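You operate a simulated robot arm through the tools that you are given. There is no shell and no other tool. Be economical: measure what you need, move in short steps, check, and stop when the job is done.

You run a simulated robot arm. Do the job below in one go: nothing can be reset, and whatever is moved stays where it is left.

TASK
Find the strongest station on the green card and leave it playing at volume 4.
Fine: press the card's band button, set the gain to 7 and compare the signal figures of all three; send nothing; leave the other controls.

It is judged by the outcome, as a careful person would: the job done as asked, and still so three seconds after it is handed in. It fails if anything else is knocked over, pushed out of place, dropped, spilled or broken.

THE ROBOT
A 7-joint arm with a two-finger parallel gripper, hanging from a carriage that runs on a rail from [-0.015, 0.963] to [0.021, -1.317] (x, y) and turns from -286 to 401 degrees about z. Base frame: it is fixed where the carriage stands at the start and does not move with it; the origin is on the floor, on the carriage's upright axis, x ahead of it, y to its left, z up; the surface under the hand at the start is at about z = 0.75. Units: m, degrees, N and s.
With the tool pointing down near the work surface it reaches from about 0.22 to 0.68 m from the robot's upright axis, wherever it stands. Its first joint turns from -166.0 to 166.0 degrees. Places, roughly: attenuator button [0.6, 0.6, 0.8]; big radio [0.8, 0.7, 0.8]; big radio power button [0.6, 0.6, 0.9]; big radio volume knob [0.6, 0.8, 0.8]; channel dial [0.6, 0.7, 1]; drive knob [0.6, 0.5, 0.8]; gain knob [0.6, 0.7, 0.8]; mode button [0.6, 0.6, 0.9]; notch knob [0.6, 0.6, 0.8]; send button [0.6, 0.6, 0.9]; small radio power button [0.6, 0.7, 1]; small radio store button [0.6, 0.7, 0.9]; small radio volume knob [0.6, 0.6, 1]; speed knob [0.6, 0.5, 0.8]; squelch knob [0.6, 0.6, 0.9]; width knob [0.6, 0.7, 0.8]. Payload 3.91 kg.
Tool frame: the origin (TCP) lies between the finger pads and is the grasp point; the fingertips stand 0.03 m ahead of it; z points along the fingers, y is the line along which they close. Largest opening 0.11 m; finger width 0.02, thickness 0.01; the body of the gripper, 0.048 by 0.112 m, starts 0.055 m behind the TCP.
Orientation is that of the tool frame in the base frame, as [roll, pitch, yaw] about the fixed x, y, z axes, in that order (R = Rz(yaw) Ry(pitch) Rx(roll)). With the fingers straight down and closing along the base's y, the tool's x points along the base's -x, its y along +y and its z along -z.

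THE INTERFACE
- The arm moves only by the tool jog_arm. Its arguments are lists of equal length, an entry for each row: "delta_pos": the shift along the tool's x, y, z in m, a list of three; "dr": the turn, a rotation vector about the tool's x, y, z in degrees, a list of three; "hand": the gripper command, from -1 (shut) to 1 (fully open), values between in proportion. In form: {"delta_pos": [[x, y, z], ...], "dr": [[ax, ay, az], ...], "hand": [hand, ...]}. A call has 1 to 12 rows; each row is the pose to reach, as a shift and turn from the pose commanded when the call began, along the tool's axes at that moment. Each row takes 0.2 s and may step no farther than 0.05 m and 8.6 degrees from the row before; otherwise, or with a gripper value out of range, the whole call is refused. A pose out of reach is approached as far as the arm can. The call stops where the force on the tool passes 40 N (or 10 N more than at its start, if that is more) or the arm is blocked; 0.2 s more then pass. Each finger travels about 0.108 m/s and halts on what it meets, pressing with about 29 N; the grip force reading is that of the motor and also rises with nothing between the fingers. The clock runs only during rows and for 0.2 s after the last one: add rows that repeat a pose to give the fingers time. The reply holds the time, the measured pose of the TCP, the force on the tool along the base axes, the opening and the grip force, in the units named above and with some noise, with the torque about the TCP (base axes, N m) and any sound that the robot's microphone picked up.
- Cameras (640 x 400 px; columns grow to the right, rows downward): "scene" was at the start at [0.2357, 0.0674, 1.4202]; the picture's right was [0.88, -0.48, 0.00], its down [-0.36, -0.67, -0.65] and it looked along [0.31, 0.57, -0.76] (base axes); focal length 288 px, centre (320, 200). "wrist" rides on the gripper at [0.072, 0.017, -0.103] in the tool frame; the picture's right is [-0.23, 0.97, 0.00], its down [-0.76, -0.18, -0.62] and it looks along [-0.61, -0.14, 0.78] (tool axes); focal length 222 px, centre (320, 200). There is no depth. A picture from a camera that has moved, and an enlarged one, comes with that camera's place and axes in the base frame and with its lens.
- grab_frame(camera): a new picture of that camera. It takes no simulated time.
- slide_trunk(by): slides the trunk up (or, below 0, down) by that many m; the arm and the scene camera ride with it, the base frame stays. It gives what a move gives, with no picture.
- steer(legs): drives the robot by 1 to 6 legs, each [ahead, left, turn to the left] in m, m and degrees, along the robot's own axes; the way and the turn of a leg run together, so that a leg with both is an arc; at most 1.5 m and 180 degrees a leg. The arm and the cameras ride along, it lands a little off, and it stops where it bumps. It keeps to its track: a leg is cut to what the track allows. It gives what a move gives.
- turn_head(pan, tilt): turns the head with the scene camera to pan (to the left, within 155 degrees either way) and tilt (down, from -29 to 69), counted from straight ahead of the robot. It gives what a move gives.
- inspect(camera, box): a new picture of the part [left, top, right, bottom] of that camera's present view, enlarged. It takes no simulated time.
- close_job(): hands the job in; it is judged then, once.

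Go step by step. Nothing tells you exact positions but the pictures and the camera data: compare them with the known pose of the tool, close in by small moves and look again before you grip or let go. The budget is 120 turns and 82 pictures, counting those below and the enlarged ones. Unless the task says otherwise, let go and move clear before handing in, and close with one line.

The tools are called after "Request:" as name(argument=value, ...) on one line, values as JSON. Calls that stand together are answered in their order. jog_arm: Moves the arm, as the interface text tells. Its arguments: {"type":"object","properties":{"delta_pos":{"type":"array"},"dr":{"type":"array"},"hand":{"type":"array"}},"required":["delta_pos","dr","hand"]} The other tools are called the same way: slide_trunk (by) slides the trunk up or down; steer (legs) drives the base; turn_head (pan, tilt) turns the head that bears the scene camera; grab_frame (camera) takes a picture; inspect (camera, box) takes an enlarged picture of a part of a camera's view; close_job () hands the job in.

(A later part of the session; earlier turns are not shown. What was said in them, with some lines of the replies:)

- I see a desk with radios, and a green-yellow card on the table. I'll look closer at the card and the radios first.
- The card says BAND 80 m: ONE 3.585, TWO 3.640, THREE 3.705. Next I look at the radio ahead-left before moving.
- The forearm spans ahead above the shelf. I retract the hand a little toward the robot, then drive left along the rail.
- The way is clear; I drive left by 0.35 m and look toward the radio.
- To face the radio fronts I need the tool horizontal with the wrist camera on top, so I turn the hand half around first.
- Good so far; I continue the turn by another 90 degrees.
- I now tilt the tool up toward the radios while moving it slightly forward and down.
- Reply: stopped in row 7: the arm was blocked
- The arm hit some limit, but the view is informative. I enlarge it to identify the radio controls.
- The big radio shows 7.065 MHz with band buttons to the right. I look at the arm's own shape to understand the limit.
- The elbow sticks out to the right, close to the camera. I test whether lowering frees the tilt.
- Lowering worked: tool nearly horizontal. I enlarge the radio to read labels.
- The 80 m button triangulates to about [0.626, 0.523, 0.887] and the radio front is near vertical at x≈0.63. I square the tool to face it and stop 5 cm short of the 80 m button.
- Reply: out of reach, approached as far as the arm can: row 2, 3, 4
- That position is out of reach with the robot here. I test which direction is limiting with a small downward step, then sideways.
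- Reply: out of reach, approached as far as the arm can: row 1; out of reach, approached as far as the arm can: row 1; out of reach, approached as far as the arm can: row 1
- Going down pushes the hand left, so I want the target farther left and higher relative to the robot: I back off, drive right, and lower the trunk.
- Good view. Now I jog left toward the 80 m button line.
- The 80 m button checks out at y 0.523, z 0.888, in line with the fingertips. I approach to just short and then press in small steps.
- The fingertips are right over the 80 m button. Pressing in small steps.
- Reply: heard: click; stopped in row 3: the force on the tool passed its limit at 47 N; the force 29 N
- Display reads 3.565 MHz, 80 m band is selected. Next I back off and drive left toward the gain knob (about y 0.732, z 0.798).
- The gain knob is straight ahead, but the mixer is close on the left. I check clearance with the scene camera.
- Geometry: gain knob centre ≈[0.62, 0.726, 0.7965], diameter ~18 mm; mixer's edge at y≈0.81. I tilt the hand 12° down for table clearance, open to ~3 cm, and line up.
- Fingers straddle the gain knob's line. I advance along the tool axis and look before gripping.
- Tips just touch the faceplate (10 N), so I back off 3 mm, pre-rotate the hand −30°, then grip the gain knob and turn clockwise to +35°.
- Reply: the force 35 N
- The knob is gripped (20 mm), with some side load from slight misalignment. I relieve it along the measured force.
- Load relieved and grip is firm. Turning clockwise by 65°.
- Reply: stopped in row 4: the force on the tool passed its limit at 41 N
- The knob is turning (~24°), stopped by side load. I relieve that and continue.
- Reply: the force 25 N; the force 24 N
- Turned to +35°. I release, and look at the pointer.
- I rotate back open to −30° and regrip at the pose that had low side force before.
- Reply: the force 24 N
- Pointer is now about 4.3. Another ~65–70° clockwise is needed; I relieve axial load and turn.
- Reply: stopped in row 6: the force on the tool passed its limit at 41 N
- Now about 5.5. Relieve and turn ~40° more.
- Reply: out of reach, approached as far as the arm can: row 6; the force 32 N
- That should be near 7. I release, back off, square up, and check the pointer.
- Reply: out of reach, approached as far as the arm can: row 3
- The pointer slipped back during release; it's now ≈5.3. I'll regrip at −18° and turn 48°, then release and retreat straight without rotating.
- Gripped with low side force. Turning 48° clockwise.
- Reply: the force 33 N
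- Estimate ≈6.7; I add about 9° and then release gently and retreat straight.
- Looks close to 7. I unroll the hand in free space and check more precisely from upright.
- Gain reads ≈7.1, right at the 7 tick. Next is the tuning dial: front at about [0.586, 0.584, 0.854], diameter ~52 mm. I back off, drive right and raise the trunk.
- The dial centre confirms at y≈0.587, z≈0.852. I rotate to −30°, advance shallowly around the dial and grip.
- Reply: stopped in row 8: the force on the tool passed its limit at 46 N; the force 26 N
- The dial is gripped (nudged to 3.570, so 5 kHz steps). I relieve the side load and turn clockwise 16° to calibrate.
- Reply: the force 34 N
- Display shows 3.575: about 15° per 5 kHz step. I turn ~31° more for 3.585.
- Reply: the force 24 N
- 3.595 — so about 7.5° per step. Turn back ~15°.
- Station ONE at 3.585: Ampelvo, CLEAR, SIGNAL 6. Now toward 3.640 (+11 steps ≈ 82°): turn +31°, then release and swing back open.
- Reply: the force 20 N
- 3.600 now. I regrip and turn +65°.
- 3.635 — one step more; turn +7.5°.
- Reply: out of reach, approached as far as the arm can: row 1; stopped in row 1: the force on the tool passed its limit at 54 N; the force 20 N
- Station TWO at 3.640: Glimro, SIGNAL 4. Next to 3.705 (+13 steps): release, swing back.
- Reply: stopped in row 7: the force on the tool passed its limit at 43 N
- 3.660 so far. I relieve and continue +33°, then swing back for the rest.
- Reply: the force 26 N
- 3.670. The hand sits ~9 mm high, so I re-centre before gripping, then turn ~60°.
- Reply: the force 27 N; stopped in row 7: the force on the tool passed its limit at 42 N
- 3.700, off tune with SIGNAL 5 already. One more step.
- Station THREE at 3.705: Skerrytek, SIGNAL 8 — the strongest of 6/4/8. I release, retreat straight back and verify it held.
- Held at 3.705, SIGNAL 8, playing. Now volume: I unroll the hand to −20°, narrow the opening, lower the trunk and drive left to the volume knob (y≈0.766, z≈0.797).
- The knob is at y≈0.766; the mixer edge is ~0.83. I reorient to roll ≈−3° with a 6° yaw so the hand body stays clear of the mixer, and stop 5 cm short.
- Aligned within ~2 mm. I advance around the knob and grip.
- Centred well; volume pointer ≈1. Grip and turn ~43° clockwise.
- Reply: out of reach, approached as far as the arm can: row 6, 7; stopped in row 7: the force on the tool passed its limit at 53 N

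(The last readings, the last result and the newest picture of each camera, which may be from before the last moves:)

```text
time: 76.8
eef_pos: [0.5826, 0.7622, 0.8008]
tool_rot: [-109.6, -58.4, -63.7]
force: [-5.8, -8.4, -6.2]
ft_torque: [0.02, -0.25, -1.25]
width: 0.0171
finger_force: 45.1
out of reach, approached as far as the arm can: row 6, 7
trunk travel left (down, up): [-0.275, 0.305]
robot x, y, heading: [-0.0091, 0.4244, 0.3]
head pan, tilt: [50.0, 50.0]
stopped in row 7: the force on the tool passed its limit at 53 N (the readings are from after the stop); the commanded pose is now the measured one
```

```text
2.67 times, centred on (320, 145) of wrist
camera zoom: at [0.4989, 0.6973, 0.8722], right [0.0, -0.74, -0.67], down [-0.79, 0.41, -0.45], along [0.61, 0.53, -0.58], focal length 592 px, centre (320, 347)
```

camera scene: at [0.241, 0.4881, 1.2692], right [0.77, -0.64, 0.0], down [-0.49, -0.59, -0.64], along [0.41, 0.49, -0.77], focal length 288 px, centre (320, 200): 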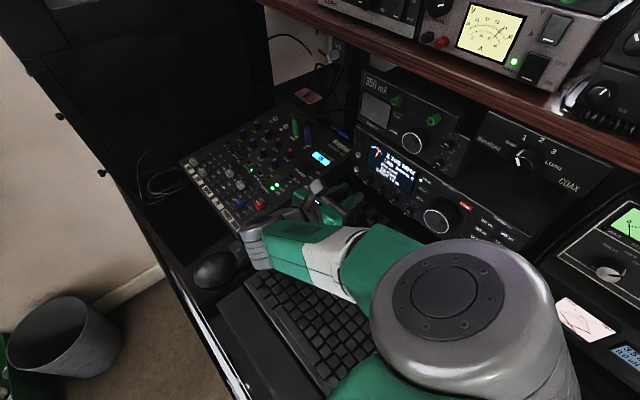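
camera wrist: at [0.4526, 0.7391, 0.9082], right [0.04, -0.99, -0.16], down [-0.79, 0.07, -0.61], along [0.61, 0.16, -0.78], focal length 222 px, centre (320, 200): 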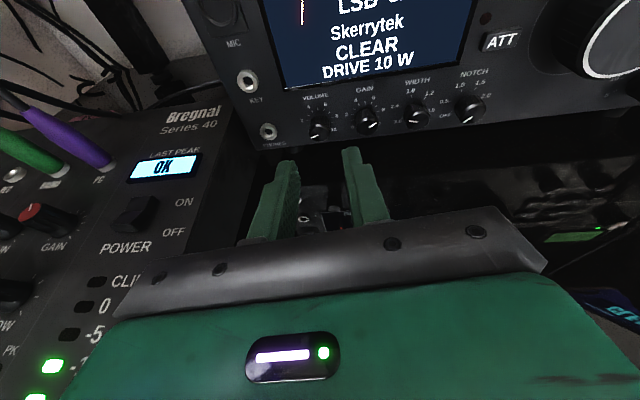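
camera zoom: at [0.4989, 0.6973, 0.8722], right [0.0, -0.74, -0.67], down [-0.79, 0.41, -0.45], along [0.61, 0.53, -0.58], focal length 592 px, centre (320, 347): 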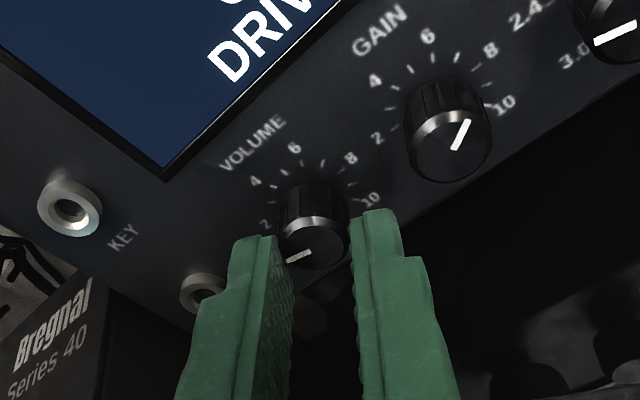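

Volume now ≈2.2. Release, roll back 47°, and regrip.

Request:
jog_arm(delta_pos=[[0, 0, 0], [0, 0, 0], [0, 0, 0], [0, -0.0005, 0], [0, -0.001, 0], [0, -0.001, 0], [0, -0.001, 0], [0, -0.001, 0], [0, -0.001, 0], [0, -0.001, 0]], dr=[[0, 0, 0], [0, 0, 0], [-1.75, -0.76, -7.6], [-3.5, -1.5, -15.2], [-5.2, -2.3, -22.7], [-7, -3, -30.3], [-8.7, -3.8, -37.8], [-10.5, -4.6, -45.6], [-10.5, -4.6, -45.6], [-10.5, -4.6, -45.6]], hand=[-0.45, -0.45, -0.45, -0.45, -0.45, -0.45, -0.45, -0.45, -1, -1])

Request:
inspect(camera="wrist", box=[200, 70, 440, 220])

```text
time: 79.0
eef_pos: [0.5841, 0.7635, 0.8052]
tool_rot: [131.9, -66.6, 50.0]
force: [-7.0, -18.3, 12.2]
ft_torque: [-0.07, 0.21, -1.36]
width: 0.017
finger_force: 45.0
trunk travel left (down, up): [-0.275, 0.305]
robot x, y, heading: [-0.0089, 0.43, 0.0]
head pan, tilt: [50.0, 50.0]
```

```text
2.67 times, centred on (320, 145) of wrist
camera zoom: at [0.5034, 0.77, 0.904], right [0.01, -1.0, 0.08], down [-0.81, -0.06, -0.59], along [0.59, -0.06, -0.81], focal length 592 px, centre (320, 347)
```

zoom: 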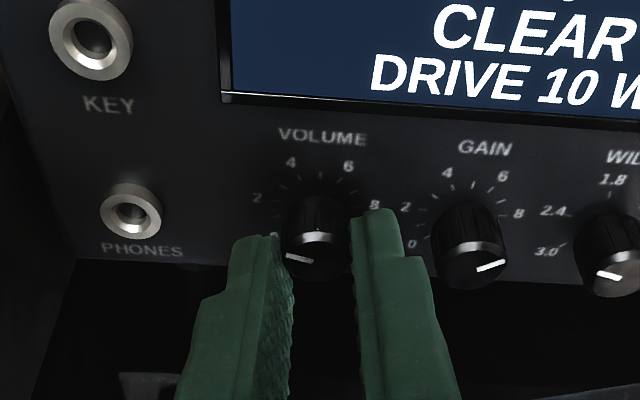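

Volume ≈2.1, gripped at −20°. Turning ~50° clockwise.

Request:
jog_arm(delta_pos=[[0.0007, 0.001, 0], [0.0007, 0.0012, 0], [0.0004, 0.0014, 0], [0.0002, 0.0016, 0], [0, 0.0018, 0], [-0.0002, 0.002, 0], [-0.0004, 0.0022, 0], [-0.0006, 0.0024, 0]], dr=[[0, 0, 0], [1.63, 0.7, 7.1], [3.26, 1.4, 14.2], [4.9, 2.1, 21.3], [6.5, 2.8, 28.4], [8.15, 3.5, 35.5], [9.8, 4.2, 42.6], [11.4, 4.9, 49]], hand=[-1, -1, -1, -1, -1, -1, -1, -1])

Request:
inspect(camera="wrist", box=[200, 70, 440, 220])

```text
time: 80.9
eef_pos: [0.5835, 0.7618, 0.8034]
tool_rot: [-108.9, -55.7, -65.2]
force: [-5.7, -13.7, -5.5]
ft_torque: [0.01, -0.63, -1.49]
width: 0.0169
finger_force: 45.2
out of reach, approached as far as the arm can: row 8
trunk travel left (down, up): [-0.275, 0.305]
robot x, y, heading: [-0.0033, 0.4254, 0.2]
head pan, tilt: [50.0, 50.0]
stopped in row 8: the force on the tool passed its limit at 42 N (the readings are from after the stop); the commanded pose is now the measured one
```

```text
2.67 times, centred on (320, 145) of wrist
camera zoom: at [0.5007, 0.6952, 0.8726], right [-0.02, -0.71, -0.71], down [-0.79, 0.44, -0.42], along [0.61, 0.55, -0.57], focal length 592 px, centre (320, 347)
```

zoom: 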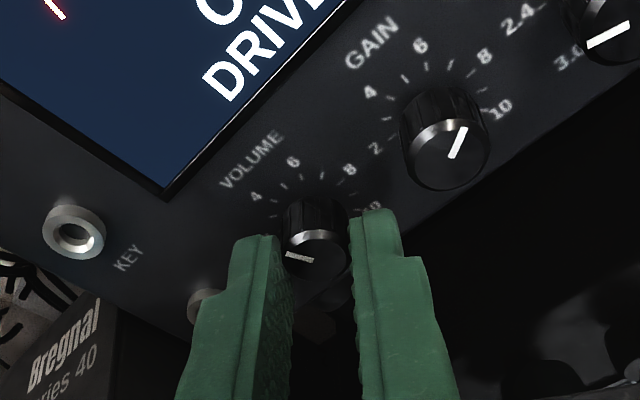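

Estimate ≈4.1 — on target. Release gently, retreat straight and check.

Request:
jog_arm(delta_pos=[[0, 0, 0], [0, 0, 0], [0, 0, -0.02], [0, 0, -0.05], [0, 0, -0.05]], dr=[[0, 0, 0], [0, 0, 0], [0, 0, 0], [0, 0, 0], [0, 0, 0]], hand=[-0.45, -0.45, -0.45, -0.45, -0.45])

Request:
inspect(camera="wrist", box=[240, 70, 400, 170])

```text
time: 82.1
eef_pos: [0.538, 0.7615, 0.8155]
tool_rot: [-108.4, -55.6, -65.2]
force: [0.3, -0.4, 0.1]
ft_torque: [-0.01, 0.0, 0.04]
width: 0.0305
finger_force: 0.1
trunk travel left (down, up): [-0.275, 0.305]
robot x, y, heading: [-0.0062, 0.4273, 0.3]
head pan, tilt: [50.0, 50.0]
```

```text
4.00 times, centred on (320, 120) of wrist
camera zoom: at [0.4536, 0.6935, 0.8845], right [-0.02, -0.71, -0.71], down [-0.79, 0.44, -0.42], along [0.61, 0.56, -0.57], focal length 888 px, centre (320, 520)
```

zoom: 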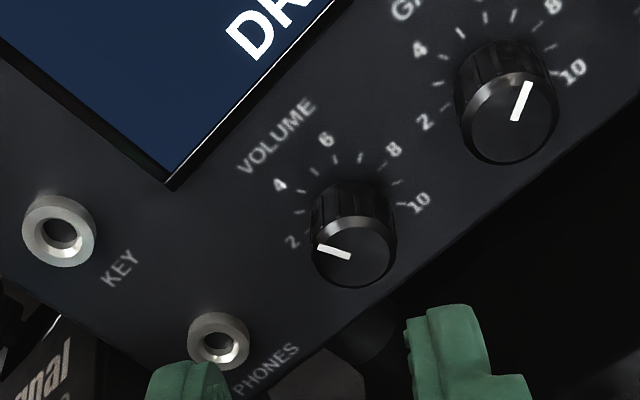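

Volume ≈4.05 and gain ≈7. I back the hand well clear and do a last check of the display.

Request:
jog_arm(delta_pos=[[0, 0, -0.03], [0, 0, -0.05], [0, 0, -0.05]], dr=[[0, 0, 0], [0, 0, 0], [0, 0, 0]], hand=[-0.45, -0.45, -0.45])

Request:
inspect(camera="scene", box=[340, 120, 440, 210])

Request:
grab_frame(camera="scene")

```text
time: 82.9
eef_pos: [0.4861, 0.7515, 0.8223]
tool_rot: [-108.4, -55.7, -65.3]
force: [0.4, 0.1, -0.7]
ft_torque: [-0.02, -0.01, 0.0]
width: 0.0303
finger_force: 0.1
trunk travel left (down, up): [-0.275, 0.305]
robot x, y, heading: [-0.0055, 0.4304, -0.1]
head pan, tilt: [50.0, 50.0]
```

```text
4.44 times, centred on (390, 165) of scene
camera zoom: at [0.2412, 0.487, 1.2692], right [0.77, -0.64, 0.0], down [-0.49, -0.59, -0.64], along [0.41, 0.49, -0.77], focal length 1278 px, centre (9, 356)
```

zoom: 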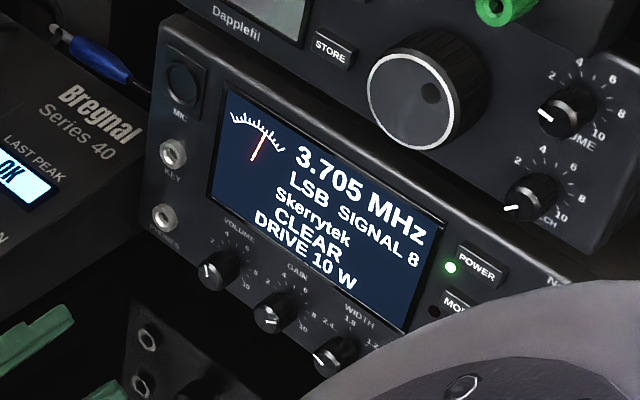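

```text
19 pictures are left
camera scene: at [0.2412, 0.487, 1.2692], right [0.77, -0.64, 0.0], down [-0.49, -0.59, -0.64], along [0.41, 0.49, -0.77], focal length 288 px, centre (320, 200)
```

scene: 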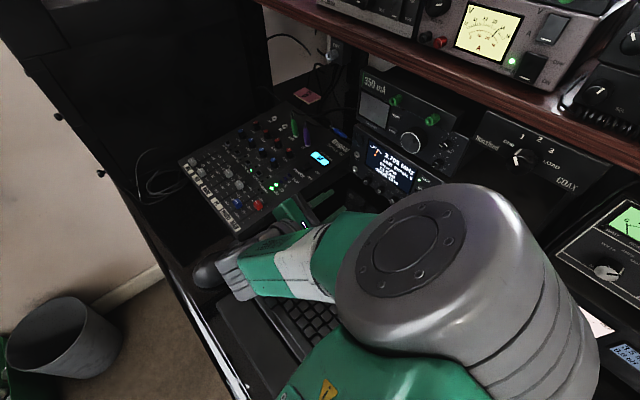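

The display reads 3.705 MHz, Skerrytek, CLEAR, SIGNAL 8, with volume at about 4 and gain at about 7. Everything else looks in place and the hand is clear, so I'm handing in.

Request:
close_job()

```text
The job is handed in.
```

The strongest station on the card is THREE, Skerrytek on 3.705 MHz: signal 8, against 6 for ONE (3.585) and 4 for TWO (3.640). I left it playing at volume 4, with the gain at 7 and nothing sent; both knob settings are read off their pointers.
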